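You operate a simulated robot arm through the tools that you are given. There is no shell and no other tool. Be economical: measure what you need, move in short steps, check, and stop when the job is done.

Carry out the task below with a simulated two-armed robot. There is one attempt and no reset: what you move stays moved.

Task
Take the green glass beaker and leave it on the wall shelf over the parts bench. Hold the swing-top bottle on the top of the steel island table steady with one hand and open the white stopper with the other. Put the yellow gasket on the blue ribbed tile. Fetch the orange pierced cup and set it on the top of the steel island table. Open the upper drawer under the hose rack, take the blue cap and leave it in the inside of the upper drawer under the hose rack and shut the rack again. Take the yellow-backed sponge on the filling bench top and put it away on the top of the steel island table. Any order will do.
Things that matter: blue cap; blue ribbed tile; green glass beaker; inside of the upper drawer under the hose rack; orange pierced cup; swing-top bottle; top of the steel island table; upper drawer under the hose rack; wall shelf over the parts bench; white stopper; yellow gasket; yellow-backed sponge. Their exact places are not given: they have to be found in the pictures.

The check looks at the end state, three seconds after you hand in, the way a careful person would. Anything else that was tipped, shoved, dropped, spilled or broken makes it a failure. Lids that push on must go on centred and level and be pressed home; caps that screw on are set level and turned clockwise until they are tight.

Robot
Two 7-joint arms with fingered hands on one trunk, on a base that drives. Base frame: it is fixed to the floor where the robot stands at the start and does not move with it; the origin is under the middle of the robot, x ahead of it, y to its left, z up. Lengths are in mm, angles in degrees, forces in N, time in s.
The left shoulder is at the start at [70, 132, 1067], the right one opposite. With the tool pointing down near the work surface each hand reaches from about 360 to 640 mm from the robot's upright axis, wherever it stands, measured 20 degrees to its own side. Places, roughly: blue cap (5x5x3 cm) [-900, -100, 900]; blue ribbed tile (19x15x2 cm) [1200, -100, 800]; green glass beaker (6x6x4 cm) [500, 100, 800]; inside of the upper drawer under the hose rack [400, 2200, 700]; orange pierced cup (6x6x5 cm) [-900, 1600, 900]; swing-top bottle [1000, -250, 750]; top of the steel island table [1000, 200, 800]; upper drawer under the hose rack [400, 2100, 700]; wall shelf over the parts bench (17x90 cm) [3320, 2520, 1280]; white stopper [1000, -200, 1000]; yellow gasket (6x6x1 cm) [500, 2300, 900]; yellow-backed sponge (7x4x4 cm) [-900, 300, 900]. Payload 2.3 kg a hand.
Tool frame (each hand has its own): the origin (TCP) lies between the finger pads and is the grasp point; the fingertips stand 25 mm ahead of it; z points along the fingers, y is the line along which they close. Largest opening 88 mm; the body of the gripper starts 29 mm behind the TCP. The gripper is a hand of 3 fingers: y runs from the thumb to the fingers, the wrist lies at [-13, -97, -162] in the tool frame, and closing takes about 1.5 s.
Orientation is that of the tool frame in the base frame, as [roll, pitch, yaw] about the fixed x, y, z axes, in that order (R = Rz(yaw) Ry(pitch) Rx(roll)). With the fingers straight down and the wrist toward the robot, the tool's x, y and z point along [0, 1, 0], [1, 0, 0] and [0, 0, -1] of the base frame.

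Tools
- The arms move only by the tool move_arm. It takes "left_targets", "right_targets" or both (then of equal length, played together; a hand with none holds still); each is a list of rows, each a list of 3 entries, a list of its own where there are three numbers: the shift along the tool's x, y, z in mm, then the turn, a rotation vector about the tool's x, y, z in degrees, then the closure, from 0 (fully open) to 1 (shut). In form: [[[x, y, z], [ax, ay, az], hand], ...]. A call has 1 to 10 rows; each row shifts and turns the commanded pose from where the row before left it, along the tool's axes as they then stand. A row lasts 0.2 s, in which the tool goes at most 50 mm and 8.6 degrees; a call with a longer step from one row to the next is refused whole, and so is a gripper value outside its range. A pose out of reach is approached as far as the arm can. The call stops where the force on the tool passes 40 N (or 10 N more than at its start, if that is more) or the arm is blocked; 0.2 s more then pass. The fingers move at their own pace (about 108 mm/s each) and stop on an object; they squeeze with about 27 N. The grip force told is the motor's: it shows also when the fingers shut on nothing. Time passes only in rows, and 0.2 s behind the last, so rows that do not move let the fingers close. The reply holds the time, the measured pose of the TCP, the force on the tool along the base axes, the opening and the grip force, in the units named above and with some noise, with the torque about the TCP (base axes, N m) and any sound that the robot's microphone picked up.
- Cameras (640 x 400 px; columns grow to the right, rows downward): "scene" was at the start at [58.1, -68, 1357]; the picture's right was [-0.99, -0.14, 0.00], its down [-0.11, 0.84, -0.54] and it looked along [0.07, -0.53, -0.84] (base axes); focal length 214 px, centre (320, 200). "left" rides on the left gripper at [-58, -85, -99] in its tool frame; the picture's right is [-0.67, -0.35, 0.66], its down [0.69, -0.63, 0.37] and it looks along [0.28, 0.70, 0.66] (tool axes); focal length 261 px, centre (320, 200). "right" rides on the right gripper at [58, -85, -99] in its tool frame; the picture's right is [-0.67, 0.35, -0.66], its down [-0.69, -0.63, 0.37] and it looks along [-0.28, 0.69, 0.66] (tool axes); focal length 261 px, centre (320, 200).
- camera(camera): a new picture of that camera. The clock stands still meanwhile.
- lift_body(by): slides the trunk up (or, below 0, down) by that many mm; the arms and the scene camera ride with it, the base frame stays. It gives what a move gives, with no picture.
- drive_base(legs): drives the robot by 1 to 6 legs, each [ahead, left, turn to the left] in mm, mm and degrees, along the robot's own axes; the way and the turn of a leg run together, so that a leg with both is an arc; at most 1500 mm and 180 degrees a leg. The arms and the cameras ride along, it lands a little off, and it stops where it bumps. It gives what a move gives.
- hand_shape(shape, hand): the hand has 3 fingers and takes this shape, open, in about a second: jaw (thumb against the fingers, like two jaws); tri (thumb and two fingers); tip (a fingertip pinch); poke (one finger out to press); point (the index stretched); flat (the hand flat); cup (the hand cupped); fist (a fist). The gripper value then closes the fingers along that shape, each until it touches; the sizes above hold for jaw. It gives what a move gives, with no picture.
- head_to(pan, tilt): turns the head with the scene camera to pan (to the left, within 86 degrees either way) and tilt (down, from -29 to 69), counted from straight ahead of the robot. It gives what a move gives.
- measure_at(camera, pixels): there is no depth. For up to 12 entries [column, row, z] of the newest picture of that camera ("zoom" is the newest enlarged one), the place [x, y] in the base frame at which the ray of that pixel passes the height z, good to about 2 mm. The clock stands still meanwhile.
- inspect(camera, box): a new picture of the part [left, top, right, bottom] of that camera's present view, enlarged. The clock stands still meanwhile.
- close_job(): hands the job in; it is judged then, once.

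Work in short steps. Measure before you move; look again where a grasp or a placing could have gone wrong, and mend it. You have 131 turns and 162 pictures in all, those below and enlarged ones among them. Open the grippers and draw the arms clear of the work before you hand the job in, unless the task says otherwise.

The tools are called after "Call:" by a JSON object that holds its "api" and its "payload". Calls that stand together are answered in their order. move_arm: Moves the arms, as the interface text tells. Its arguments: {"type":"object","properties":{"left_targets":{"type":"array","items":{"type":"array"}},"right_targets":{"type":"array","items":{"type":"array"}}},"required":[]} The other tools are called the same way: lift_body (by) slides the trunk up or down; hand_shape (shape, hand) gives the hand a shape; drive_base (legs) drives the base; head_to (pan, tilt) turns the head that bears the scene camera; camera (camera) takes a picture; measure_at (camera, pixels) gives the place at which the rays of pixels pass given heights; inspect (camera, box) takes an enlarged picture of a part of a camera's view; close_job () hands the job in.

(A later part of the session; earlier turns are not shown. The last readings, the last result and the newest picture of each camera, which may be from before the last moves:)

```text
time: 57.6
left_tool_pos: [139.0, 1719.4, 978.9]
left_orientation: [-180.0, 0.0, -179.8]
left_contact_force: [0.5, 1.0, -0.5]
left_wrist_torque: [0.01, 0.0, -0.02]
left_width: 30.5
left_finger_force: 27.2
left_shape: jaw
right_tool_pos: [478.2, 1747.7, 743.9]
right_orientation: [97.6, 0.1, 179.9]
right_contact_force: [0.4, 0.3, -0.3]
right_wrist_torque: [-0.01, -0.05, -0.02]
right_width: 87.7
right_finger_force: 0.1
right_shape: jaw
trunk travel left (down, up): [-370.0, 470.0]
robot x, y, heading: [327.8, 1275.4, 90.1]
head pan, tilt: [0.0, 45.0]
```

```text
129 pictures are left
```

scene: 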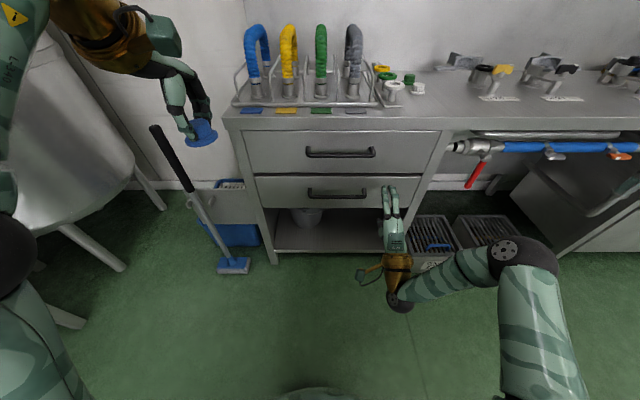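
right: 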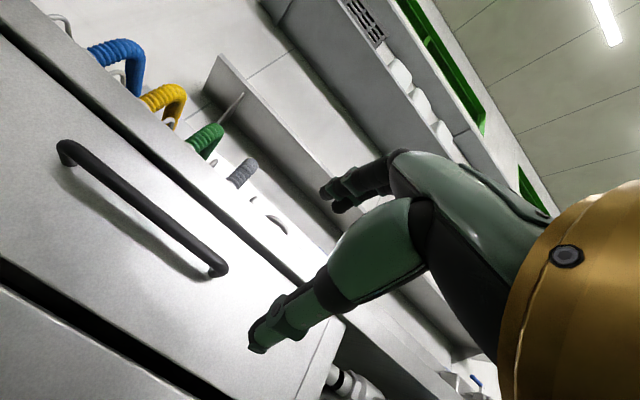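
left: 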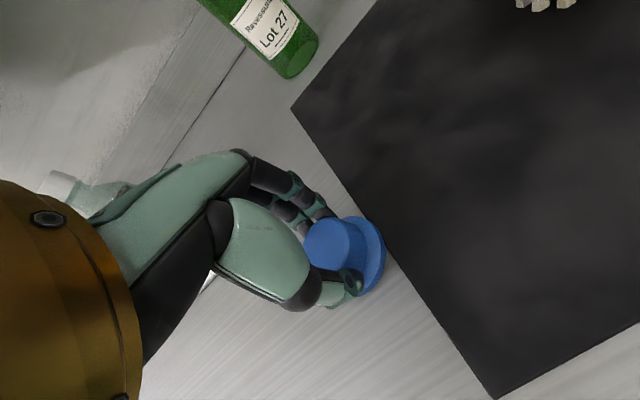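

The hand is clear in front of the drawer. I re-measure the handle from both views.

Call:
{"api": "measure_at", "payload": {"camera": "scene", "pixels": [[308, 153, 730], [308, 153, 750], [308, 153, 770], [374, 153, 750], [240, 131, 830], [240, 131, 810], [240, 131, 850]]}}

Call:
{"api": "measure_at", "payload": {"camera": "right", "pixels": [[215, 268, 735], [215, 268, 750], [215, 268, 765], [68, 150, 735], [68, 150, 750], [68, 150, 765]]}}

```text
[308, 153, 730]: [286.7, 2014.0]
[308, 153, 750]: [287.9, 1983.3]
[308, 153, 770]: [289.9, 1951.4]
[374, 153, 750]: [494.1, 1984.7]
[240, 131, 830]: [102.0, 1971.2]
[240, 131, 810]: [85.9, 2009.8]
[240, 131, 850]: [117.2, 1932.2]
```

```text
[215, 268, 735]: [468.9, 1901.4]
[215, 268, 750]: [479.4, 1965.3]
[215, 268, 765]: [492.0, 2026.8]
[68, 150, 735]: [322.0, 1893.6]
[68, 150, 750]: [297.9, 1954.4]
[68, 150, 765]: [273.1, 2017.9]
```

Handle at about y 1974, z 754. I level the hand and shift it to x≈445+, then drive slowly toward it.

Call:
{"api": "move_arm", "payload": {"right_targets": [[[28, 5, 0], [-7.6, 0, 0], 0], [[27, 5, 0], [0, 0, 0], 0], [[0, 0, 0], [0, 0, 0], 0]]}}

Call:
{"api": "drive_base", "payload": {"legs": [[150, -20, 0]]}}

Call:
{"api": "camera", "payload": {"camera": "right"}}

Call:
{"api": "camera", "payload": {"camera": "scene"}}

```text
time: 58.4
left_tool_pos: [139.8, 1719.4, 978.2]
left_orientation: [-180.0, 0.0, -179.8]
left_contact_force: [0.9, -0.2, -0.5]
left_wrist_torque: [0.0, -0.01, -0.02]
left_width: 30.5
left_finger_force: 26.3
left_shape: jaw
right_tool_pos: [422.8, 1749.2, 754.4]
right_orientation: [89.9, 0.1, 180.0]
right_contact_force: [0.1, -0.1, 0.3]
right_wrist_torque: [-0.01, -0.01, -0.02]
right_width: 87.8
right_finger_force: 0.1
right_shape: jaw
trunk travel left (down, up): [-370.0, 470.0]
robot x, y, heading: [324.8, 1277.6, 90.0]
head pan, tilt: [0.0, 45.0]
```

```text
time: 59.8
left_tool_pos: [157.5, 1866.9, 977.7]
left_orientation: [180.0, 0.0, -179.8]
left_contact_force: [-1.2, 0.0, -0.8]
left_wrist_torque: [-0.01, 0.01, -0.03]
left_width: 30.5
left_finger_force: 26.8
left_shape: jaw
right_tool_pos: [442.0, 1897.7, 753.7]
right_orientation: [90.0, 0.2, 180.0]
right_contact_force: [0.2, 0.3, -0.4]
right_wrist_torque: [-0.06, -0.02, -0.01]
right_width: 87.7
right_finger_force: 0.0
right_shape: jaw
trunk travel left (down, up): [-370.0, 470.0]
robot x, y, heading: [348.9, 1422.9, 90.0]
head pan, tilt: [0.0, 45.0]
```

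```text
128 pictures are left
```

right: 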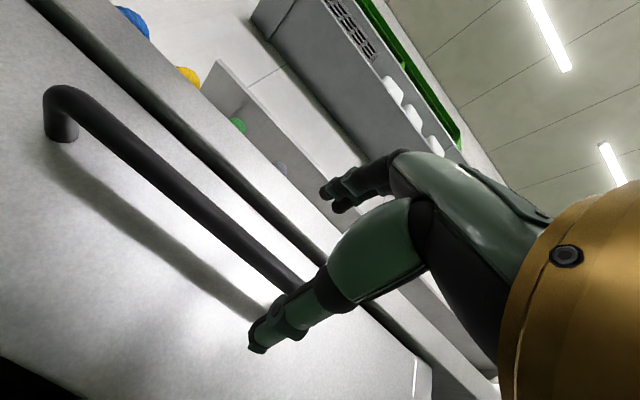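

```text
127 pictures are left
```

scene: 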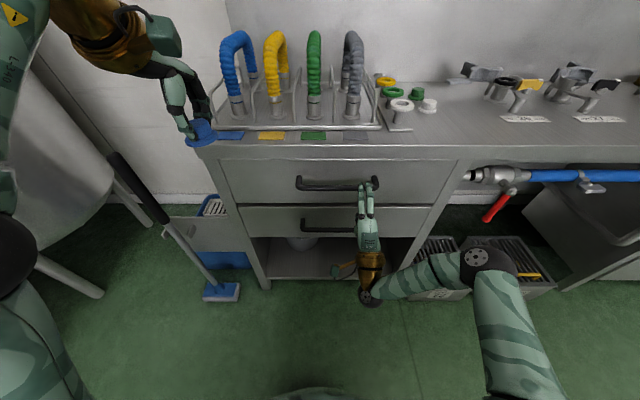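

Handle ends at (299,183) and (377,184) in the scene; I check its distance and left-right before the final approach.

Call:
{"api": "measure_at", "payload": {"camera": "scene", "pixels": [[299, 183, 745], [299, 183, 754], [299, 183, 763], [375, 184, 754]]}}

Call:
{"api": "measure_at", "payload": {"camera": "right", "pixels": [[60, 95, 745], [60, 95, 754], [60, 95, 763], [295, 285, 745], [295, 285, 754], [295, 285, 763]]}}

```text
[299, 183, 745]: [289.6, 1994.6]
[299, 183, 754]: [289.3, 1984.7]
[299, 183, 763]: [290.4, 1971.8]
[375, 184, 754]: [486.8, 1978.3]
```

```text
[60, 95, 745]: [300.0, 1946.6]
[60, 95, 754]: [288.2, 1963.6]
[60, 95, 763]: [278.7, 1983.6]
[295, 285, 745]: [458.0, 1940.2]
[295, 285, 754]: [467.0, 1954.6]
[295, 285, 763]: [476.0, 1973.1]
```

Final approach of 74 mm, raising the hand 4 mm; then close on the handle.

Call:
{"api": "move_arm", "payload": {"right_targets": [[[0, 4, 0], [0, 0, 0], 0]]}}

Call:
{"api": "drive_base", "payload": {"legs": [[73, 0, 0]]}}

Call:
{"api": "move_arm", "payload": {"right_targets": [[[0, 0, 0], [0, 0, 0], 1], [[0, 0, 0], [0, 0, 0], 1], [[0, 0, 0], [0, 0, 0], 1], [[0, 0, 0], [0, 0, 0], 1], [[0, 0, 0], [0, 0, 0], 1], [[0, 0, 0], [0, 0, 0], 1], [[0, 0, 0], [0, 0, 0], 1]]}}

Call:
{"api": "camera", "payload": {"camera": "right"}}

```text
time: 60.2
left_tool_pos: [157.7, 1865.8, 979.3]
left_orientation: [-180.0, 0.0, -179.9]
left_contact_force: [0.1, 0.3, -0.8]
left_wrist_torque: [0.01, 0.03, -0.02]
left_width: 30.2
left_finger_force: 27.1
left_shape: jaw
right_tool_pos: [443.0, 1898.0, 757.6]
right_orientation: [90.0, 0.1, -180.0]
right_contact_force: [-0.3, -0.5, -0.1]
right_wrist_torque: [0.03, 0.01, 0.03]
right_width: 87.8
right_finger_force: 0.1
right_shape: jaw
trunk travel left (down, up): [-370.0, 470.0]
robot x, y, heading: [348.7, 1423.6, 90.2]
head pan, tilt: [0.0, 45.0]
```

```text
time: 61.2
left_tool_pos: [156.5, 1940.9, 978.1]
left_orientation: [-179.9, 0.0, -179.8]
left_contact_force: [-0.1, -0.3, -0.5]
left_wrist_torque: [-0.02, 0.03, 0.02]
left_width: 30.6
left_finger_force: 27.1
left_shape: jaw
right_tool_pos: [441.2, 1972.0, 757.5]
right_orientation: [90.0, 0.1, 180.0]
right_contact_force: [0.5, -0.2, -0.3]
right_wrist_torque: [0.01, 0.05, -0.02]
right_width: 87.9
right_finger_force: 0.1
right_shape: jaw
trunk travel left (down, up): [-370.0, 470.0]
robot x, y, heading: [346.5, 1494.5, 90.5]
head pan, tilt: [0.0, 45.0]
```

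```text
time: 62.8
left_tool_pos: [157.3, 1941.7, 976.7]
left_orientation: [180.0, 0.1, -179.7]
left_contact_force: [0.5, -0.4, -1.0]
left_wrist_torque: [0.03, 0.03, -0.01]
left_width: 30.4
left_finger_force: 26.7
left_shape: jaw
right_tool_pos: [441.5, 1973.0, 757.2]
right_orientation: [90.1, 0.1, -179.9]
right_contact_force: [-2.6, 0.6, -5.0]
right_wrist_torque: [0.06, 0.06, -0.01]
right_width: 0.0
right_finger_force: 27.1
right_shape: jaw
trunk travel left (down, up): [-370.0, 470.0]
robot x, y, heading: [349.0, 1497.9, 90.5]
head pan, tilt: [0.0, 45.0]
```

```text
126 pictures are left
```

right: 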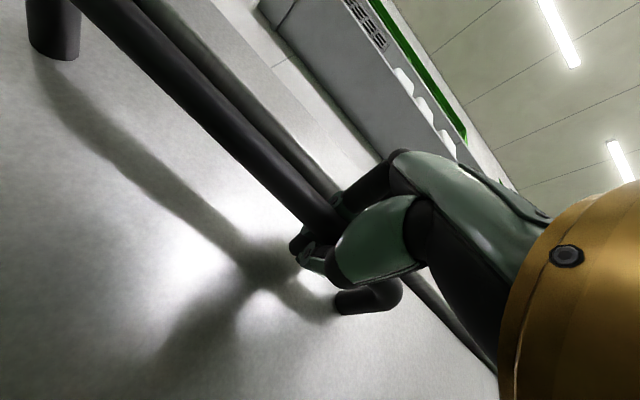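

Width reads 0; I zoom to see whether the fingers wrap the bar.

Call:
{"api": "inspect", "payload": {"camera": "right", "box": [240, 130, 460, 330]}}

Call:
{"api": "inspect", "payload": {"camera": "scene", "box": [260, 150, 460, 290]}}

```text
2.00 times, centred on (350, 230) of right
```

zoom: 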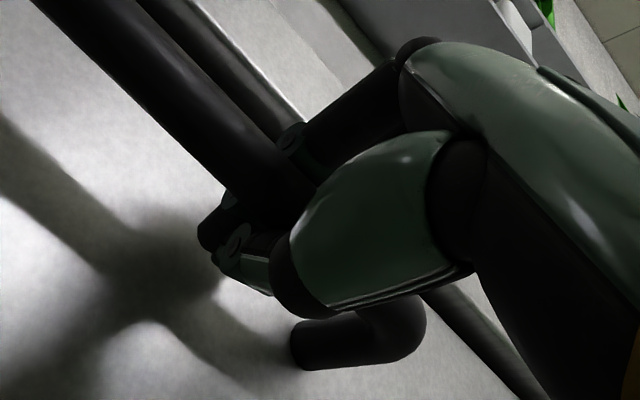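

```text
2.86 times, centred on (360, 220) of scene
```

zoom: 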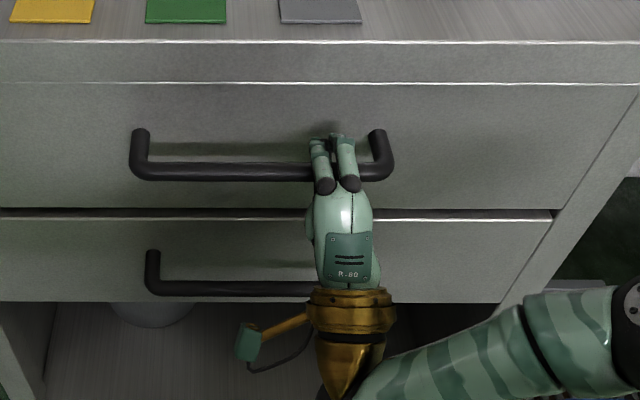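

The fingers wrap the bar and close behind it. I pull by backing the base 240 mm.

Call:
{"api": "drive_base", "payload": {"legs": [[-240, 0, 0]]}}

Call:
{"api": "camera", "payload": {"camera": "scene"}}

```text
time: 64.6
left_tool_pos: [159.5, 1707.7, 978.7]
left_orientation: [-180.0, 0.0, 180.0]
left_contact_force: [0.3, 0.2, -0.5]
left_wrist_torque: [-0.02, 0.0, 0.0]
left_width: 30.5
left_finger_force: 26.9
left_shape: jaw
right_tool_pos: [445.2, 1735.2, 758.7]
right_orientation: [90.0, 0.0, 179.4]
right_contact_force: [-0.3, 1.0, -3.8]
right_wrist_torque: [0.08, -0.02, -0.01]
right_width: 0.0
right_finger_force: 27.2
right_shape: jaw
trunk travel left (down, up): [-370.0, 470.0]
robot x, y, heading: [347.0, 1260.0, 89.9]
head pan, tilt: [0.0, 45.0]
```

```text
123 pictures are left
```

scene: 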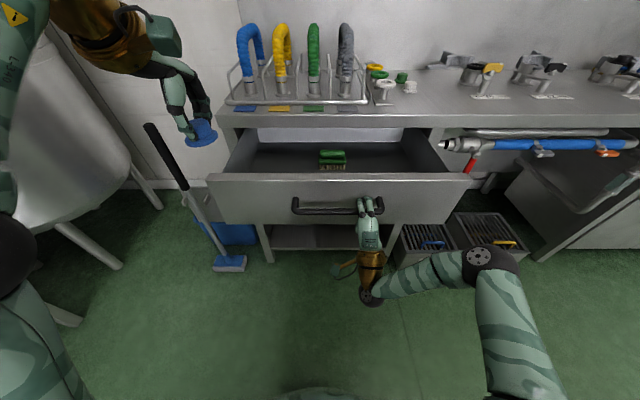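

The drawer is open; a brush lies in it at (332,160), left part is free. I move the cap over the drawer's left half.

Call:
{"api": "move_arm", "payload": {"left_targets": [[[-21.6, 31.4, 0], [0, 0, 0], 1], [[-21.6, 31.4, 0], [0, 0, 0], 1], [[-21.6, 31.4, 0], [0, 0, 0], 1], [[-21.6, 31.4, 0], [0, 0, 0], 1], [[-21.6, 31.4, 0], [0, 0, 0], 1], [[0, 0, 30], [0, 0, 0], 1], [[0, 0, 30], [0, 0, 0], 1], [[0, 0, 0], [0, 0, 0], 1]]}}

Call:
{"api": "camera", "payload": {"camera": "left"}}

Call:
{"api": "camera", "payload": {"camera": "scene"}}

```text
time: 66.4
left_tool_pos: [237.7, 1757.3, 941.3]
left_orientation: [179.9, 0.0, 179.9]
left_contact_force: [0.3, 0.1, -0.2]
left_wrist_torque: [0.03, 0.01, 0.0]
left_width: 30.4
left_finger_force: 27.2
left_shape: jaw
left hand out of reach, approached as far as the arm can: row 1, 2, 3, 4, 5, 6, 7
right_tool_pos: [446.6, 1736.4, 758.4]
right_orientation: [90.0, 0.0, 179.7]
right_contact_force: [0.7, 0.9, -2.9]
right_wrist_torque: [0.02, -0.01, 0.01]
right_width: 0.2
right_finger_force: 27.0
right_shape: jaw
trunk travel left (down, up): [-370.0, 470.0]
robot x, y, heading: [346.4, 1261.1, 89.6]
head pan, tilt: [0.0, 45.0]
```

```text
122 pictures are left
```

left: 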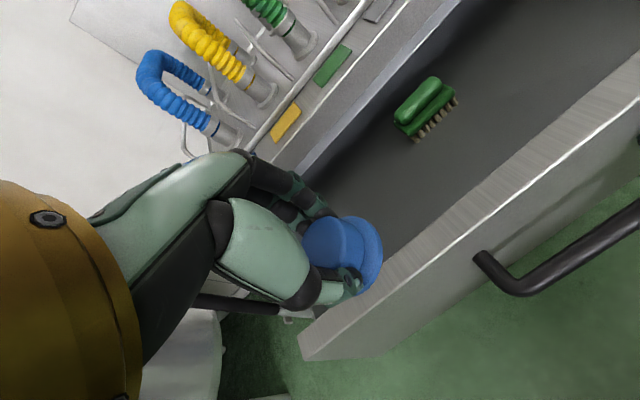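

```text
121 pictures are left
```

scene: 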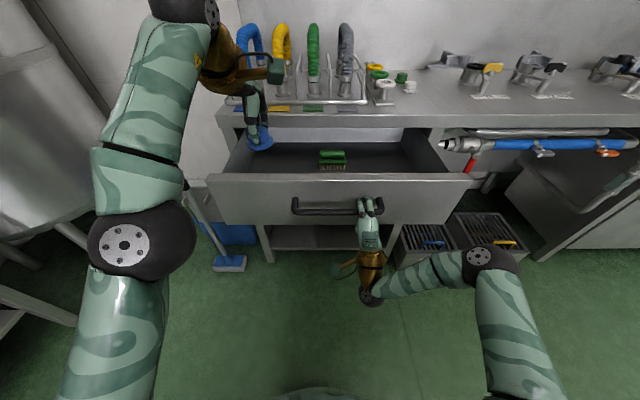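

The left hand was limited by reach while high; lower it reaches farther. I go down by 40 and see.

Call:
{"api": "move_arm", "payload": {"left_targets": [[[0, 0, 20], [0, 0, 0], 1], [[0, 0, 15], [0, 0, 0], 1], [[0, 0, 0], [0, 0, 0], 1], [[0, 0, 0], [0, 0, 0], 1]]}}

Call:
{"api": "measure_at", "payload": {"camera": "scene", "pixels": [[207, 179, 800], [207, 179, 820], [470, 176, 810], [332, 171, 720], [332, 171, 740]]}}

Call:
{"api": "measure_at", "payload": {"camera": "left", "pixels": [[300, 340, 800], [300, 340, 820], [417, 141, 720], [417, 141, 740], [417, 141, 700]]}}

```text
time: 67.4
left_tool_pos: [238.5, 1758.3, 906.1]
left_orientation: [180.0, 0.1, 179.9]
left_contact_force: [0.2, 0.7, -0.8]
left_wrist_torque: [0.01, 0.03, -0.04]
left_width: 30.4
left_finger_force: 26.9
left_shape: jaw
right_tool_pos: [443.9, 1735.9, 757.8]
right_orientation: [90.0, 0.0, 179.5]
right_contact_force: [0.4, 0.8, -2.1]
right_wrist_torque: [0.01, -0.05, 0.02]
right_width: 0.0
right_finger_force: 26.8
right_shape: jaw
trunk travel left (down, up): [-370.0, 470.0]
robot x, y, heading: [348.6, 1263.0, 90.0]
head pan, tilt: [0.0, 45.0]
```

```text
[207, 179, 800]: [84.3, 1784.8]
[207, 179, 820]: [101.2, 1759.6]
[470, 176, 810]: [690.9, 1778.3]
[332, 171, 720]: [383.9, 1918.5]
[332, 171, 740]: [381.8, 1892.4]
```

```text
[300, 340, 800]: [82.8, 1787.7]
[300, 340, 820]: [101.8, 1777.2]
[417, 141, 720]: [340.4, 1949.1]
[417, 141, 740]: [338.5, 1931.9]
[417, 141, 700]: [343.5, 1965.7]
```

The panel's top is at about z=800, y≈1785. At z=906 I try advancing forward to y≈1860.

Call:
{"api": "move_arm", "payload": {"left_targets": [[[-4, 20, 0], [0, 0, 0], 1], [[-4, 20, 0], [0, 0, 0], 1], [[-4, 20, 0], [0, 0, 0], 1], [[-4, 20, 0], [0, 0, 0], 1], [[-4, 15, 0], [0, 0, 0], 1], [[0, 0, 0], [0, 0, 0], 1]]}}

```text
time: 68.8
left_tool_pos: [249.1, 1788.3, 895.9]
left_orientation: [180.0, 0.0, 179.9]
left_contact_force: [0.1, -0.5, -1.2]
left_wrist_torque: [-0.02, 0.0, 0.04]
left_width: 30.4
left_finger_force: 27.2
left_shape: jaw
left hand out of reach, approached as far as the arm can: row 2, 3, 4, 5
right_tool_pos: [446.0, 1736.4, 758.4]
right_orientation: [89.9, 0.1, 179.7]
right_contact_force: [0.8, -0.5, -3.0]
right_wrist_torque: [0.06, 0.0, 0.02]
right_width: 0.1
right_finger_force: 27.0
right_shape: jaw
trunk travel left (down, up): [-370.0, 470.0]
robot x, y, heading: [345.3, 1267.9, 89.9]
head pan, tilt: [0.0, 45.0]
```

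Lower is farther; I go to z≈865 (cap bottom ≈825, above the panel) and forward again.

Call:
{"api": "move_arm", "payload": {"left_targets": [[[0, 0, 30], [0, 0, 0], 1], [[0, 20, 0], [0, 0, 0], 1], [[0, 20, 0], [0, 0, 0], 1], [[0, 20, 0], [0, 0, 0], 1], [[0, 10, 0], [0, 0, 0], 1], [[0, 0, 0], [0, 0, 0], 1]]}}

Call:
{"api": "camera", "payload": {"camera": "left"}}

```text
time: 70.2
left_tool_pos: [249.9, 1809.8, 865.3]
left_orientation: [180.0, 0.1, 179.9]
left_contact_force: [-0.2, -0.5, 0.2]
left_wrist_torque: [0.0, 0.0, 0.01]
left_width: 29.9
left_finger_force: 27.4
left_shape: jaw
left hand out of reach, approached as far as the arm can: row 3, 4, 5
right_tool_pos: [445.7, 1735.6, 758.5]
right_orientation: [90.0, 0.0, 179.5]
right_contact_force: [1.1, 0.2, -3.0]
right_wrist_torque: [0.05, 0.05, 0.03]
right_width: 0.0
right_finger_force: 26.5
right_shape: jaw
trunk travel left (down, up): [-370.0, 470.0]
robot x, y, heading: [347.2, 1260.2, 90.0]
head pan, tilt: [0.0, 45.0]
```

```text
120 pictures are left
```

left: 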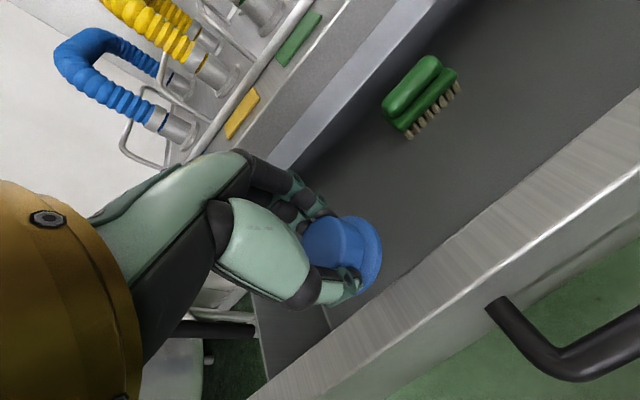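

Still short of clearance from the panel; tilting the tool 15° forward gains reach.

Call:
{"api": "move_arm", "payload": {"left_targets": [[[0, 5, 0], [-8, 0, 0], 1], [[0, 5, 2], [-8, 0, 0], 1], [[0, 20, 4], [0, 0, 0], 1], [[0, 20, 4], [0, 0, 0], 1], [[0, 10, 2], [0, 0, 0], 1], [[0, 0, 0], [0, 0, 0], 1]]}}

Call:
{"api": "camera", "payload": {"camera": "left"}}

Call:
{"api": "camera", "payload": {"camera": "scene"}}

```text
time: 71.6
left_tool_pos: [248.7, 1864.4, 866.4]
left_orientation: [163.9, 0.1, 179.8]
left_contact_force: [0.0, -0.2, -1.2]
left_wrist_torque: [-0.01, 0.01, -0.01]
left_width: 29.9
left_finger_force: 26.7
left_shape: jaw
left hand out of reach, approached as far as the arm can: row 5
right_tool_pos: [446.0, 1735.6, 757.6]
right_orientation: [90.0, 0.0, 179.6]
right_contact_force: [0.6, 0.2, -3.4]
right_wrist_torque: [0.07, 0.01, 0.01]
right_width: 0.2
right_finger_force: 26.9
right_shape: jaw
trunk travel left (down, up): [-370.0, 470.0]
robot x, y, heading: [347.9, 1262.2, 89.7]
head pan, tilt: [0.0, 45.0]
```

```text
119 pictures are left
```

left: 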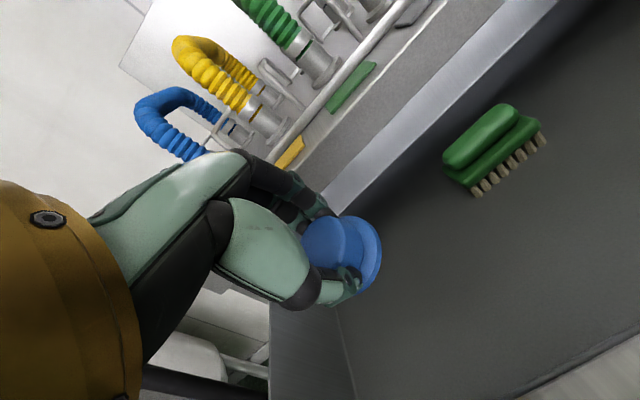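

```text
118 pictures are left
```

scene: 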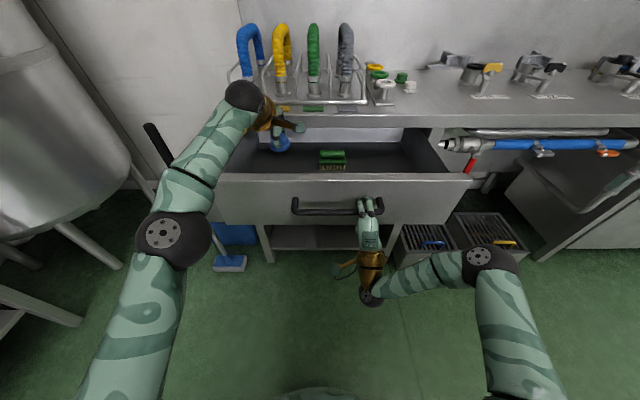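

Position is good, inside the drawer. I lower 75 mm vertically and untilt on the way.

Call:
{"api": "move_arm", "payload": {"left_targets": [[[0, -7, 24], [0, 0, 0], 1], [[0, -7, 24], [0, 0, 0], 1], [[0, -7, 24], [0, 0, 0], 1], [[0, 0, 0], [8, 0, 0], 1], [[0, 0, 0], [8, 0, 0], 1], [[0, 0, 0], [0, 0, 0], 1]]}}

Call:
{"api": "camera", "payload": {"camera": "left"}}

```text
time: 73.0
left_tool_pos: [247.7, 1852.7, 780.6]
left_orientation: [176.2, -0.1, 179.9]
left_contact_force: [0.3, 0.6, 0.2]
left_wrist_torque: [0.0, 0.01, 0.01]
left_width: 29.9
left_finger_force: 26.8
left_shape: jaw
left hand out of reach, approached as far as the arm can: row 5
right_tool_pos: [445.5, 1736.1, 758.4]
right_orientation: [89.9, 0.0, 179.6]
right_contact_force: [0.2, 0.3, -2.4]
right_wrist_torque: [0.06, -0.06, -0.02]
right_width: 0.2
right_finger_force: 26.8
right_shape: jaw
trunk travel left (down, up): [-370.0, 470.0]
robot x, y, heading: [350.5, 1262.1, 90.0]
head pan, tilt: [0.0, 45.0]
```

```text
117 pictures are left
```

left: 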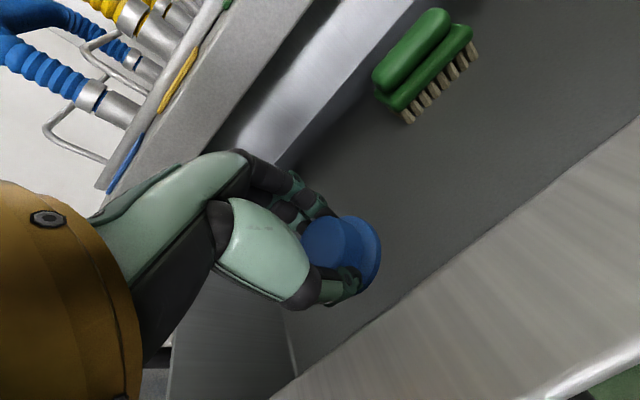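

Nearly untilted at z=781. I lower in small steps until contact.

Call:
{"api": "move_arm", "payload": {"left_targets": [[[0, 0, 8], [2, 0, 0], 1], [[0, 0, 7], [2, 0, 0], 1], [[0, 0, 5], [0, 0, 0], 1], [[0, 0, 4], [0, 0, 0], 1], [[0, 0, 3], [0, 0, 0], 1], [[0, 0, 3], [0, 0, 0], 1], [[0, 0, 3], [0, 0, 0], 1], [[0, 0, 3], [0, 0, 0], 1], [[0, 0, 3], [0, 0, 0], 1], [[0, 0, 0], [0, 0, 0], 1]]}}

Call:
{"api": "camera", "payload": {"camera": "left"}}

```text
time: 75.2
left_tool_pos: [245.2, 1849.5, 739.0]
left_orientation: [-179.9, 0.0, 179.9]
left_contact_force: [-0.2, 0.0, -0.4]
left_wrist_torque: [-0.04, 0.01, 0.0]
left_width: 29.9
left_finger_force: 26.5
left_shape: jaw
left hand out of reach, approached as far as the arm can: row 2
right_tool_pos: [445.6, 1735.9, 757.6]
right_orientation: [89.9, 0.1, 179.7]
right_contact_force: [-0.1, 0.8, -2.7]
right_wrist_torque: [-0.02, 0.0, -0.01]
right_width: 0.0
right_finger_force: 26.8
right_shape: jaw
trunk travel left (down, up): [-370.0, 470.0]
robot x, y, heading: [348.9, 1264.8, 90.0]
head pan, tilt: [0.0, 45.0]
```

```text
116 pictures are left
```

left: 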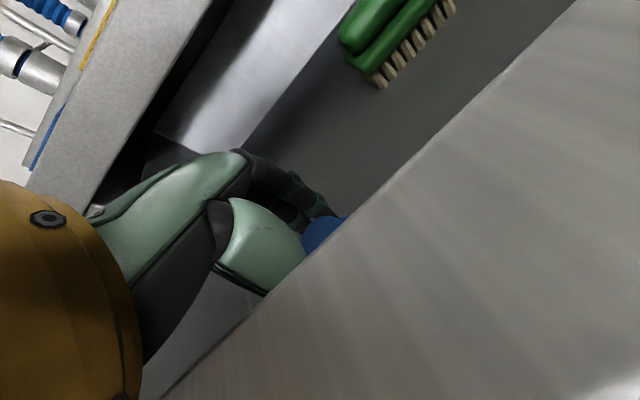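

No contact yet; continue down in small steps.

Call:
{"api": "move_arm", "payload": {"left_targets": [[[0, 0, 3], [0, 0, 0], 1], [[0, 0, 3], [0, 0, 0], 1], [[0, 0, 3], [0, 0, 0], 1], [[0, 0, 3], [0, 0, 0], 1], [[0, 0, 3], [0, 0, 0], 1], [[0, 0, 3], [0, 0, 0], 1], [[0, 0, 3], [0, 0, 0], 1], [[0, 0, 3], [0, 0, 0], 1], [[0, 0, 3], [0, 0, 0], 1], [[0, 0, 3], [0, 0, 0], 1]]}}

```text
time: 76.0
left_tool_pos: [246.2, 1848.9, 740.1]
left_orientation: [179.0, 0.2, -180.0]
left_contact_force: [0.1, -0.1, 19.7]
left_wrist_torque: [-1.41, 0.29, 0.07]
left_width: 30.0
left_finger_force: 27.2
left_shape: jaw
right_tool_pos: [446.3, 1732.9, 758.7]
right_orientation: [90.1, 0.1, 179.6]
right_contact_force: [-0.7, 2.4, -2.7]
right_wrist_torque: [0.1, 0.0, 0.0]
right_width: 0.2
right_finger_force: 26.9
right_shape: jaw
trunk travel left (down, up): [-370.0, 470.0]
robot x, y, heading: [348.8, 1259.4, 90.0]
head pan, tilt: [0.0, 45.0]
stopped in row 4 (left hand): the force on the tool passed its limit at 44 N (the readings are from after the stop); the commanded pose is now the measured one
```

The torque suggests the hand's heel touches the panel's top rather than the cap the floor. I back off 2 mm and look.

Call:
{"api": "move_arm", "payload": {"left_targets": [[[0, 0, -3], [0, 0, 0], 1], [[0, 12, 0], [0, 0, 0], 1], [[0, 12, 0], [0, 0, 0], 1], [[0, 0, 0], [0, 0, 0], 1]]}}

Call:
{"api": "camera", "payload": {"camera": "left"}}

Call:
{"api": "inspect", "payload": {"camera": "scene", "box": [200, 100, 400, 240]}}

```text
time: 77.0
left_tool_pos: [245.7, 1856.8, 739.2]
left_orientation: [179.1, 0.2, -179.9]
left_contact_force: [1.8, -3.0, 19.1]
left_wrist_torque: [-1.26, 0.39, 0.17]
left_width: 29.6
left_finger_force: 27.2
left_shape: jaw
left hand out of reach, approached as far as the arm can: row 2, 3
right_tool_pos: [446.6, 1733.9, 757.2]
right_orientation: [90.2, 0.1, 179.7]
right_contact_force: [-0.2, 4.2, -3.1]
right_wrist_torque: [0.08, -0.01, -0.01]
right_width: 0.0
right_finger_force: 27.4
right_shape: jaw
trunk travel left (down, up): [-370.0, 470.0]
robot x, y, heading: [347.8, 1261.3, 89.8]
head pan, tilt: [0.0, 45.0]
stopped in row 4 (left hand): the force on the tool passed its limit at 41 N (the readings are from after the stop); the commanded pose is now the measured one
```

```text
115 pictures are left
```

left: 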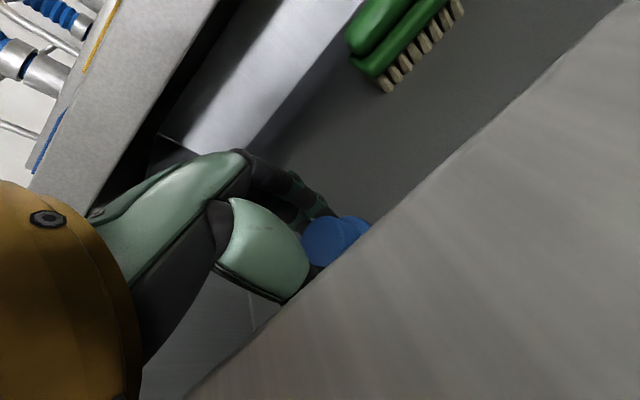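

```text
2.86 times, centred on (300, 170) of scene
```

zoom: 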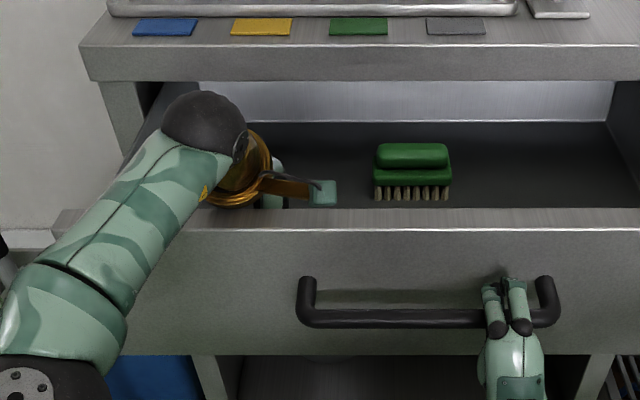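

I triangulate the drawer floor via the brush's left bristle foot (zoom 380,200; left 386,93).

Call:
{"api": "measure_at", "payload": {"camera": "zoom", "pixels": [[380, 200, 680], [380, 200, 700], [380, 200, 720], [60, 215, 800]]}}

Call:
{"api": "measure_at", "payload": {"camera": "left", "pixels": [[386, 93, 680], [386, 93, 700], [386, 93, 720], [332, 240, 768]]}}

```text
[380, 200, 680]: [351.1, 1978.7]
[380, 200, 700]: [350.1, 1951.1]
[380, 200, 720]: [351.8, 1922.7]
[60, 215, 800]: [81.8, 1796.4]
```

```text
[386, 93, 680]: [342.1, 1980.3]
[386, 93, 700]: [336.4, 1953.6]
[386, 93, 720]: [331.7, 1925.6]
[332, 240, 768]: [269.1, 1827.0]
```

The floor is still some way below, and the heel of the hand meets the panel. I lift the left hand a bit, open the right hand from the handle, and draw the right arm back 50 mm so the base can come 50 mm closer.

Call:
{"api": "move_arm", "payload": {"left_targets": [[[0, 0, -15], [0, 0, 0], 1], [[0, 0, -15], [0, 0, 0], 1], [[0, 0, 0], [0, 0, 0], 1], [[0, 0, 0], [0, 0, 0], 1], [[0, 0, 0], [0, 0, 0], 1], [[0, 0, 0], [0, 0, 0], 1], [[0, 0, 0], [0, 0, 0], 1], [[0, 0, 0], [0, 0, 0], 1]], "right_targets": [[[0, 0, 0], [0, 0, 0], 0], [[0, 0, 0], [0, 0, 0], 0], [[0, 0, 0], [0, 0, 0], 0], [[0, 0, 0], [0, 0, 0], 0], [[0, 0, 0], [0, 0, 0], 0], [[0, 0, -17], [0, 0, 0], 0], [[0, 0, -17], [0, 0, 0], 0], [[0, 0, -16], [0, 0, 0], 0]]}}

Call:
{"api": "camera", "payload": {"camera": "scene"}}

```text
time: 78.8
left_tool_pos: [243.1, 1850.9, 761.6]
left_orientation: [179.4, 0.2, -179.9]
left_contact_force: [0.4, 0.1, -1.1]
left_wrist_torque: [0.03, 0.0, 0.0]
left_width: 29.8
left_finger_force: 26.8
left_shape: jaw
left hand out of reach, approached as far as the arm can: row 2
right_tool_pos: [443.9, 1685.0, 757.4]
right_orientation: [90.4, 0.3, 179.8]
right_contact_force: [-0.7, -0.2, 0.4]
right_wrist_torque: [0.0, 0.0, 0.02]
right_width: 87.5
right_finger_force: 0.1
right_shape: jaw
trunk travel left (down, up): [-370.0, 470.0]
robot x, y, heading: [346.6, 1260.9, 89.9]
head pan, tilt: [0.0, 45.0]
```

```text
113 pictures are left
```

scene: 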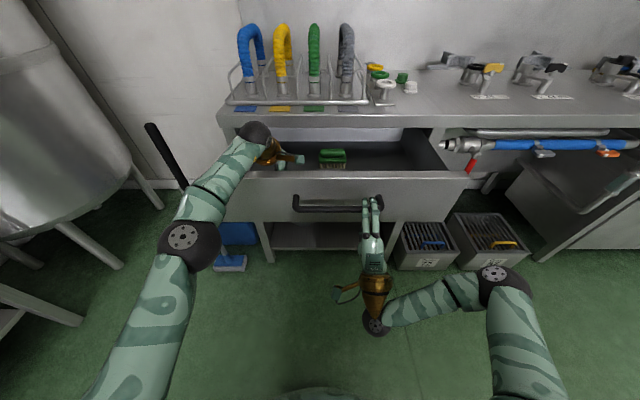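

Right hand is free. I drive 42 mm closer and lower the cap in small steps.

Call:
{"api": "drive_base", "payload": {"legs": [[42, 0, 0]]}}

Call:
{"api": "move_arm", "payload": {"left_targets": [[[0, 0, 6], [0, 0, 0], 1], [[0, 0, 6], [0, 0, 0], 1], [[0, 0, 6], [0, 0, 0], 1], [[0, 0, 4], [0, 0, 0], 1], [[0, 0, 4], [0, 0, 0], 1], [[0, 0, 4], [0, 0, 0], 1], [[0, 0, 4], [0, 0, 0], 1], [[0, 0, 4], [0, 0, 0], 1], [[0, 0, 4], [0, 0, 0], 1], [[0, 0, 4], [0, 0, 0], 1]]}}

```text
time: 79.7
left_tool_pos: [244.2, 1893.7, 761.1]
left_orientation: [179.4, 0.2, -179.9]
left_contact_force: [-0.3, -0.7, -2.1]
left_wrist_torque: [-0.02, -0.01, -0.02]
left_width: 29.8
left_finger_force: 27.3
left_shape: jaw
right_tool_pos: [445.1, 1726.4, 755.5]
right_orientation: [90.4, 0.3, 179.7]
right_contact_force: [0.7, -0.7, -0.5]
right_wrist_torque: [0.01, -0.02, -0.01]
right_width: 87.7
right_finger_force: 0.0
right_shape: jaw
trunk travel left (down, up): [-370.0, 470.0]
robot x, y, heading: [348.7, 1301.4, 90.1]
head pan, tilt: [0.0, 45.0]
```

```text
time: 81.9
left_tool_pos: [243.9, 1891.7, 717.6]
left_orientation: [179.2, 0.3, -179.8]
left_contact_force: [-0.7, 0.9, 7.9]
left_wrist_torque: [-0.92, -0.63, -0.01]
left_width: 30.1
left_finger_force: 27.7
left_shape: jaw
right_tool_pos: [443.9, 1726.7, 758.9]
right_orientation: [90.3, 0.3, 179.8]
right_contact_force: [0.2, -0.3, -0.1]
right_wrist_torque: [-0.02, -0.02, -0.01]
right_width: 87.5
right_finger_force: 0.1
right_shape: jaw
trunk travel left (down, up): [-370.0, 470.0]
robot x, y, heading: [351.5, 1305.0, 90.4]
head pan, tilt: [0.0, 45.0]
```

A light contact again; let me look how far the cap is from the floor.

Call:
{"api": "camera", "payload": {"camera": "left"}}

Call:
{"api": "inspect", "payload": {"camera": "scene", "box": [200, 100, 400, 240]}}

```text
112 pictures are left
```

left: 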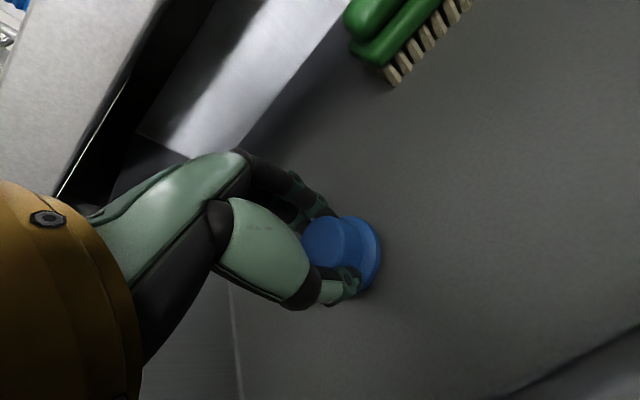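

```text
2.86 times, centred on (300, 170) of scene
```

zoom: 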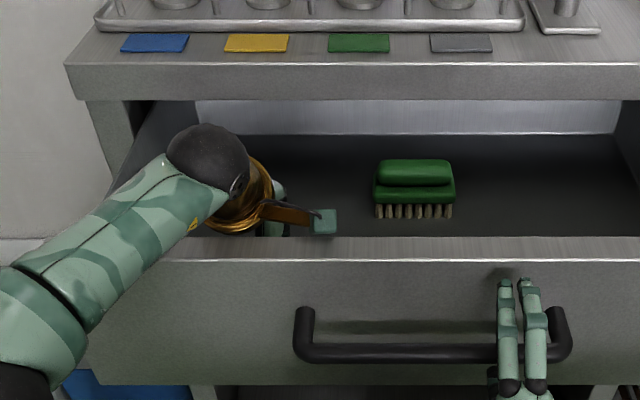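

I re-triangulate the floor (brush foot: left 391,86; zoom 379,217).

Call:
{"api": "measure_at", "payload": {"camera": "zoom", "pixels": [[379, 217, 650], [379, 217, 670], [379, 217, 690]]}}

Call:
{"api": "measure_at", "payload": {"camera": "left", "pixels": [[391, 86, 650], [391, 86, 670], [391, 86, 690]]}}

```text
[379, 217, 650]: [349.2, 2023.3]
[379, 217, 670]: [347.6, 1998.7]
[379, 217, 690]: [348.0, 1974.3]
```

```text
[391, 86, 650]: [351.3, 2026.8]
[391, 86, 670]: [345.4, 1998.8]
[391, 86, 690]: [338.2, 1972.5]
```

Floor ≈665, cap bottom ≈677: about 10 mm. I release there and lift the left hand out.

Call:
{"api": "move_arm", "payload": {"left_targets": [[[0, 0, 2], [0, 0, 0], 1], [[0, 0, 0], [0, 0, 0], 0], [[0, 0, 0], [0, 0, 0], 0], [[0, 0, 0], [0, 0, 0], 0], [[0, 0, 0], [0, 0, 0], 0], [[0, 0, -30], [0, 0, 0], 0], [[0, 0, -40], [0, 0, 0], 0], [[0, 0, -40], [0, 0, 0], 0], [[0, 0, -40], [0, 0, 0], 0], [[0, -5, -40], [0, 0, 0], 0]]}}

Call:
{"api": "camera", "payload": {"camera": "left"}}

Call:
{"api": "camera", "payload": {"camera": "right"}}

```text
time: 84.1
left_tool_pos: [241.5, 1856.5, 857.6]
left_orientation: [179.4, 0.2, 179.9]
left_contact_force: [-0.1, -1.2, -0.5]
left_wrist_torque: [0.02, -0.04, 0.02]
left_width: 88.0
left_finger_force: 0.0
left_shape: jaw
left hand out of reach, approached as far as the arm can: row 8, 9, 10
right_tool_pos: [444.9, 1726.7, 756.3]
right_orientation: [90.3, 0.3, 179.9]
right_contact_force: [0.6, 0.5, -1.0]
right_wrist_torque: [0.02, -0.01, -0.01]
right_width: 87.7
right_finger_force: 0.1
right_shape: jaw
trunk travel left (down, up): [-370.0, 470.0]
robot x, y, heading: [346.4, 1303.7, 89.7]
head pan, tilt: [0.0, 45.0]
```

```text
110 pictures are left
```

left: 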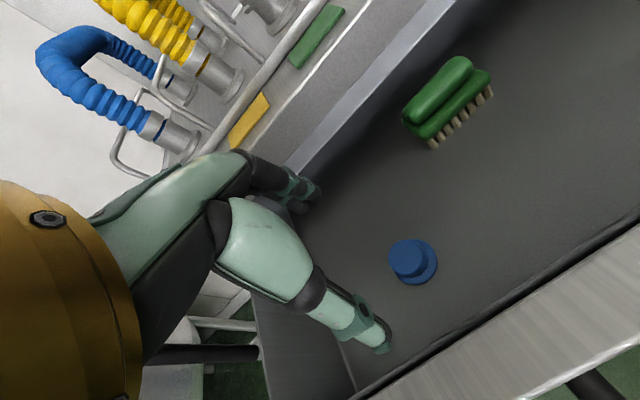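

```text
109 pictures are left
```

right: 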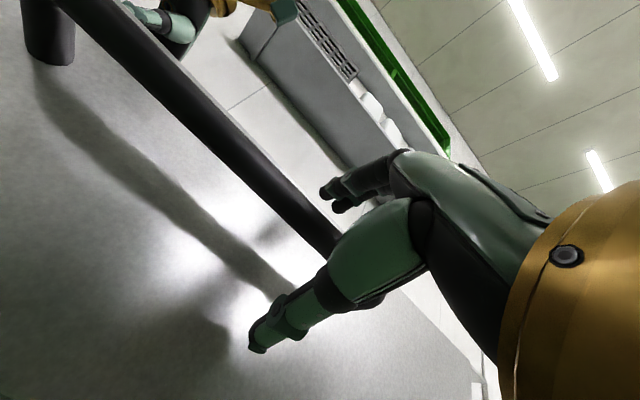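

The cap stands in the drawer. I withdraw the left hand up and back while the right hand closes on the handle again.

Call:
{"api": "move_arm", "payload": {"left_targets": [[[0, -20, -30], [0, 0, 0], 0], [[0, -25, -30], [0, 0, 0], 0], [[0, -25, -30], [0, 0, 0], 0], [[0, -25, -30], [0, 0, 0], 0], [[0, -25, -20], [0, 0, 0], 0], [[0, -20, -20], [0, 0, 0], 0], [[0, 0, 0], [0, 0, 0], 0]], "right_targets": [[[0, 0, 6], [0, 0, 0], 0], [[0, 0, 0], [0, 0, 0], 1], [[0, 0, 0], [0, 0, 0], 1], [[0, 0, 0], [0, 0, 0], 1], [[0, 0, 0], [0, 0, 0], 1], [[0, 0, 0], [0, 0, 0], 1], [[0, 0, 0], [0, 0, 0], 1]]}}

Call:
{"api": "inspect", "payload": {"camera": "scene", "box": [200, 100, 480, 290]}}

```text
time: 85.7
left_tool_pos: [242.0, 1731.9, 1001.4]
left_orientation: [179.5, 0.2, -179.7]
left_contact_force: [0.4, -0.3, -0.2]
left_wrist_torque: [-0.01, 0.0, -0.03]
left_width: 87.5
left_finger_force: 0.1
left_shape: jaw
left hand out of reach, approached as far as the arm can: row 2
right_tool_pos: [444.4, 1733.3, 756.9]
right_orientation: [90.5, 0.3, 179.8]
right_contact_force: [-2.4, -1.3, -6.2]
right_wrist_torque: [0.02, 0.04, -0.02]
right_width: 0.0
right_finger_force: 27.0
right_shape: jaw
trunk travel left (down, up): [-370.0, 470.0]
robot x, y, heading: [349.7, 1304.9, 89.8]
head pan, tilt: [0.0, 45.0]
```

```text
2.11 times, centred on (340, 195) of scene
```

zoom: 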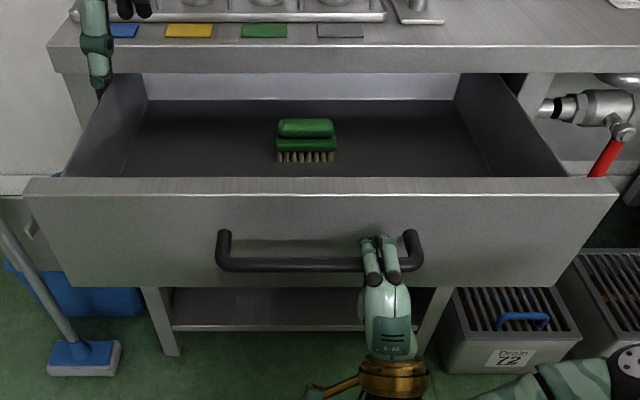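

I draw the left hand back a bit more so it won't approach the hoses, then drive forward to shut the drawer.

Call:
{"api": "move_arm", "payload": {"left_targets": [[[15, -20, -20], [0, 0, 0], 0], [[15, -20, -20], [0, 0, 0], 0], [[10, -15, -20], [0, 0, 0], 0], [[0, 0, 0], [0, 0, 0], 0]]}}

Call:
{"api": "drive_base", "payload": {"legs": [[200, 0, 0]]}}

Call:
{"api": "camera", "payload": {"camera": "scene"}}

```text
time: 86.7
left_tool_pos: [205.1, 1665.7, 1042.2]
left_orientation: [179.5, 0.2, -179.9]
left_contact_force: [0.1, -0.3, 0.8]
left_wrist_torque: [0.03, -0.02, 0.03]
left_width: 87.5
left_finger_force: 0.0
left_shape: jaw
left hand out of reach, approached as far as the arm can: row 1, 2, 3
right_tool_pos: [444.9, 1733.5, 755.7]
right_orientation: [90.4, 0.3, 179.7]
right_contact_force: [-0.3, -1.0, -6.0]
right_wrist_torque: [0.07, 0.03, -0.03]
right_width: 0.0
right_finger_force: 27.3
right_shape: jaw
trunk travel left (down, up): [-370.0, 470.0]
robot x, y, heading: [346.9, 1303.1, 89.8]
head pan, tilt: [0.0, 45.0]
```

```text
time: 88.3
left_tool_pos: [207.8, 1869.4, 1043.4]
left_orientation: [179.4, 0.3, 179.9]
left_contact_force: [-0.1, -0.1, -0.3]
left_wrist_torque: [-0.01, 0.02, -0.02]
left_width: 87.6
left_finger_force: 0.0
left_shape: jaw
right_tool_pos: [447.4, 1934.5, 755.1]
right_orientation: [90.4, 0.3, 179.4]
right_contact_force: [0.3, -0.6, -2.0]
right_wrist_torque: [0.02, 0.03, 0.03]
right_width: 0.2
right_finger_force: 27.1
right_shape: jaw
trunk travel left (down, up): [-370.0, 470.0]
robot x, y, heading: [347.4, 1506.1, 89.9]
head pan, tilt: [0.0, 45.0]
```

```text
107 pictures are left
```

scene: 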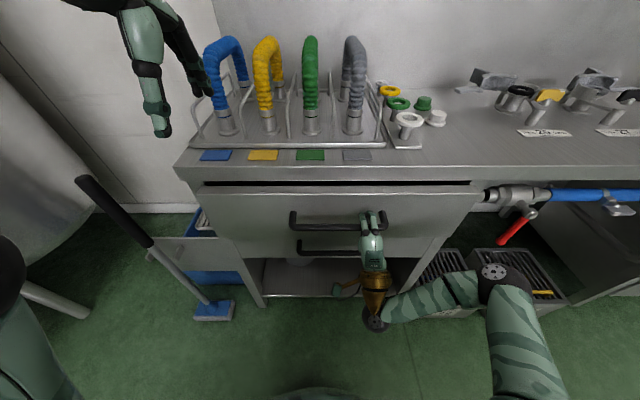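

About 38 mm left; I push it home with the arm, in small steps.

Call:
{"api": "move_arm", "payload": {"right_targets": [[[0, 0, 12], [0, 0, 0], 1], [[0, 0, 12], [0, 0, 0], 1], [[0, 0, 8], [0, 0, 0], 1], [[0, 0, 5], [0, 0, 0], 1], [[0, 0, 4], [0, 0, 0], 1], [[0, 0, 3], [0, 0, 0], 1], [[0, 0, 3], [0, 0, 0], 1], [[0, 0, 3], [0, 0, 0], 1]]}}

Call:
{"api": "inspect", "payload": {"camera": "scene", "box": [170, 120, 510, 300]}}

```text
time: 90.1
left_tool_pos: [208.4, 1863.6, 1044.9]
left_orientation: [179.1, 0.2, 179.8]
left_contact_force: [0.3, 1.0, -0.4]
left_wrist_torque: [0.02, -0.04, -0.01]
left_width: 87.6
left_finger_force: 0.1
left_shape: jaw
right_tool_pos: [448.8, 1980.3, 757.7]
right_orientation: [90.3, 0.4, 179.5]
right_contact_force: [-1.7, -30.9, -14.5]
right_wrist_torque: [-0.14, 0.0, 0.07]
right_width: 0.1
right_finger_force: 27.0
right_shape: jaw
trunk travel left (down, up): [-370.0, 470.0]
robot x, y, heading: [343.6, 1504.6, 89.6]
head pan, tilt: [0.0, 45.0]
```

```text
1.88 times, centred on (340, 210) of scene
```

zoom: 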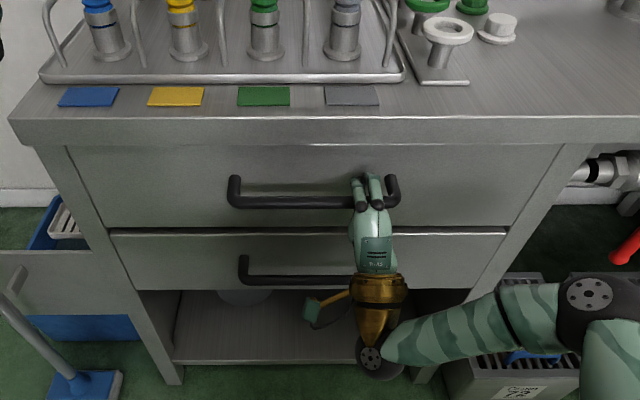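

The drawer is flush and the push met 31 N. I release the handle and back off.

Call:
{"api": "move_arm", "payload": {"right_targets": [[[0, 0, -4], [0, 0, 0], 1], [[0, 0, 0], [0, 0, 0], 0], [[0, 0, 0], [0, 0, 0], 0], [[0, 0, 0], [0, 0, 0], 0], [[0, 0, 0], [0, 0, 0], 0], [[0, 0, 0], [0, 0, 0], 0], [[0, 0, -20], [0, 0, 0], 0], [[0, 0, -20], [0, 0, 0], 0], [[0, 0, -20], [0, 0, 0], 0]]}}

Call:
{"api": "drive_base", "payload": {"legs": [[-200, 0, 0]]}}

Call:
{"api": "lift_body", "payload": {"by": 255}}

Call:
{"api": "camera", "payload": {"camera": "scene"}}

```text
time: 92.1
left_tool_pos: [209.0, 1869.1, 1044.3]
left_orientation: [179.4, 0.2, 180.0]
left_contact_force: [-0.4, -0.1, 0.2]
left_wrist_torque: [-0.01, -0.01, 0.01]
left_width: 87.5
left_finger_force: 0.1
left_shape: jaw
right_tool_pos: [446.6, 1919.7, 756.8]
right_orientation: [90.4, 0.3, 179.5]
right_contact_force: [-0.5, 0.3, 0.1]
right_wrist_torque: [0.0, 0.0, 0.01]
right_width: 87.5
right_finger_force: 0.0
right_shape: jaw
trunk travel left (down, up): [-370.0, 470.0]
robot x, y, heading: [348.4, 1507.3, 89.5]
head pan, tilt: [0.0, 45.0]
```

```text
time: 93.7
left_tool_pos: [206.9, 1665.7, 1043.2]
left_orientation: [179.4, 0.3, 179.9]
left_contact_force: [0.4, -0.8, 0.3]
left_wrist_torque: [0.01, 0.0, 0.0]
left_width: 87.6
left_finger_force: 0.1
left_shape: jaw
right_tool_pos: [447.1, 1717.7, 757.1]
right_orientation: [90.4, 0.3, 179.6]
right_contact_force: [0.7, 0.0, 0.7]
right_wrist_torque: [0.01, 0.02, -0.02]
right_width: 88.0
right_finger_force: 0.1
right_shape: jaw
trunk travel left (down, up): [-370.0, 470.0]
robot x, y, heading: [345.3, 1304.2, 89.8]
head pan, tilt: [0.0, 45.0]
```

```text
time: 96.3
left_tool_pos: [206.7, 1665.5, 1297.9]
left_orientation: [179.5, 0.2, 179.9]
left_contact_force: [-0.1, -0.1, -0.6]
left_wrist_torque: [0.02, -0.01, -0.05]
left_width: 87.7
left_finger_force: 0.0
left_shape: jaw
right_tool_pos: [445.7, 1717.5, 1012.0]
right_orientation: [90.4, 0.3, 179.5]
right_contact_force: [-0.4, 0.2, -0.3]
right_wrist_torque: [-0.02, 0.0, 0.01]
right_width: 87.9
right_finger_force: 0.0
right_shape: jaw
trunk travel left (down, up): [-625.0, 215.0]
robot x, y, heading: [346.1, 1300.9, 89.7]
head pan, tilt: [0.0, 45.0]
```

```text
105 pictures are left
```

scene: 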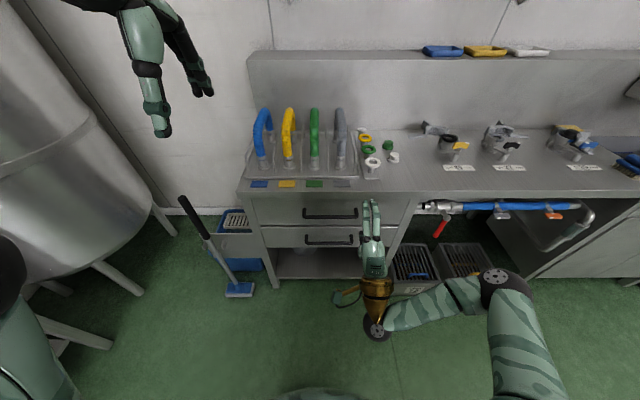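

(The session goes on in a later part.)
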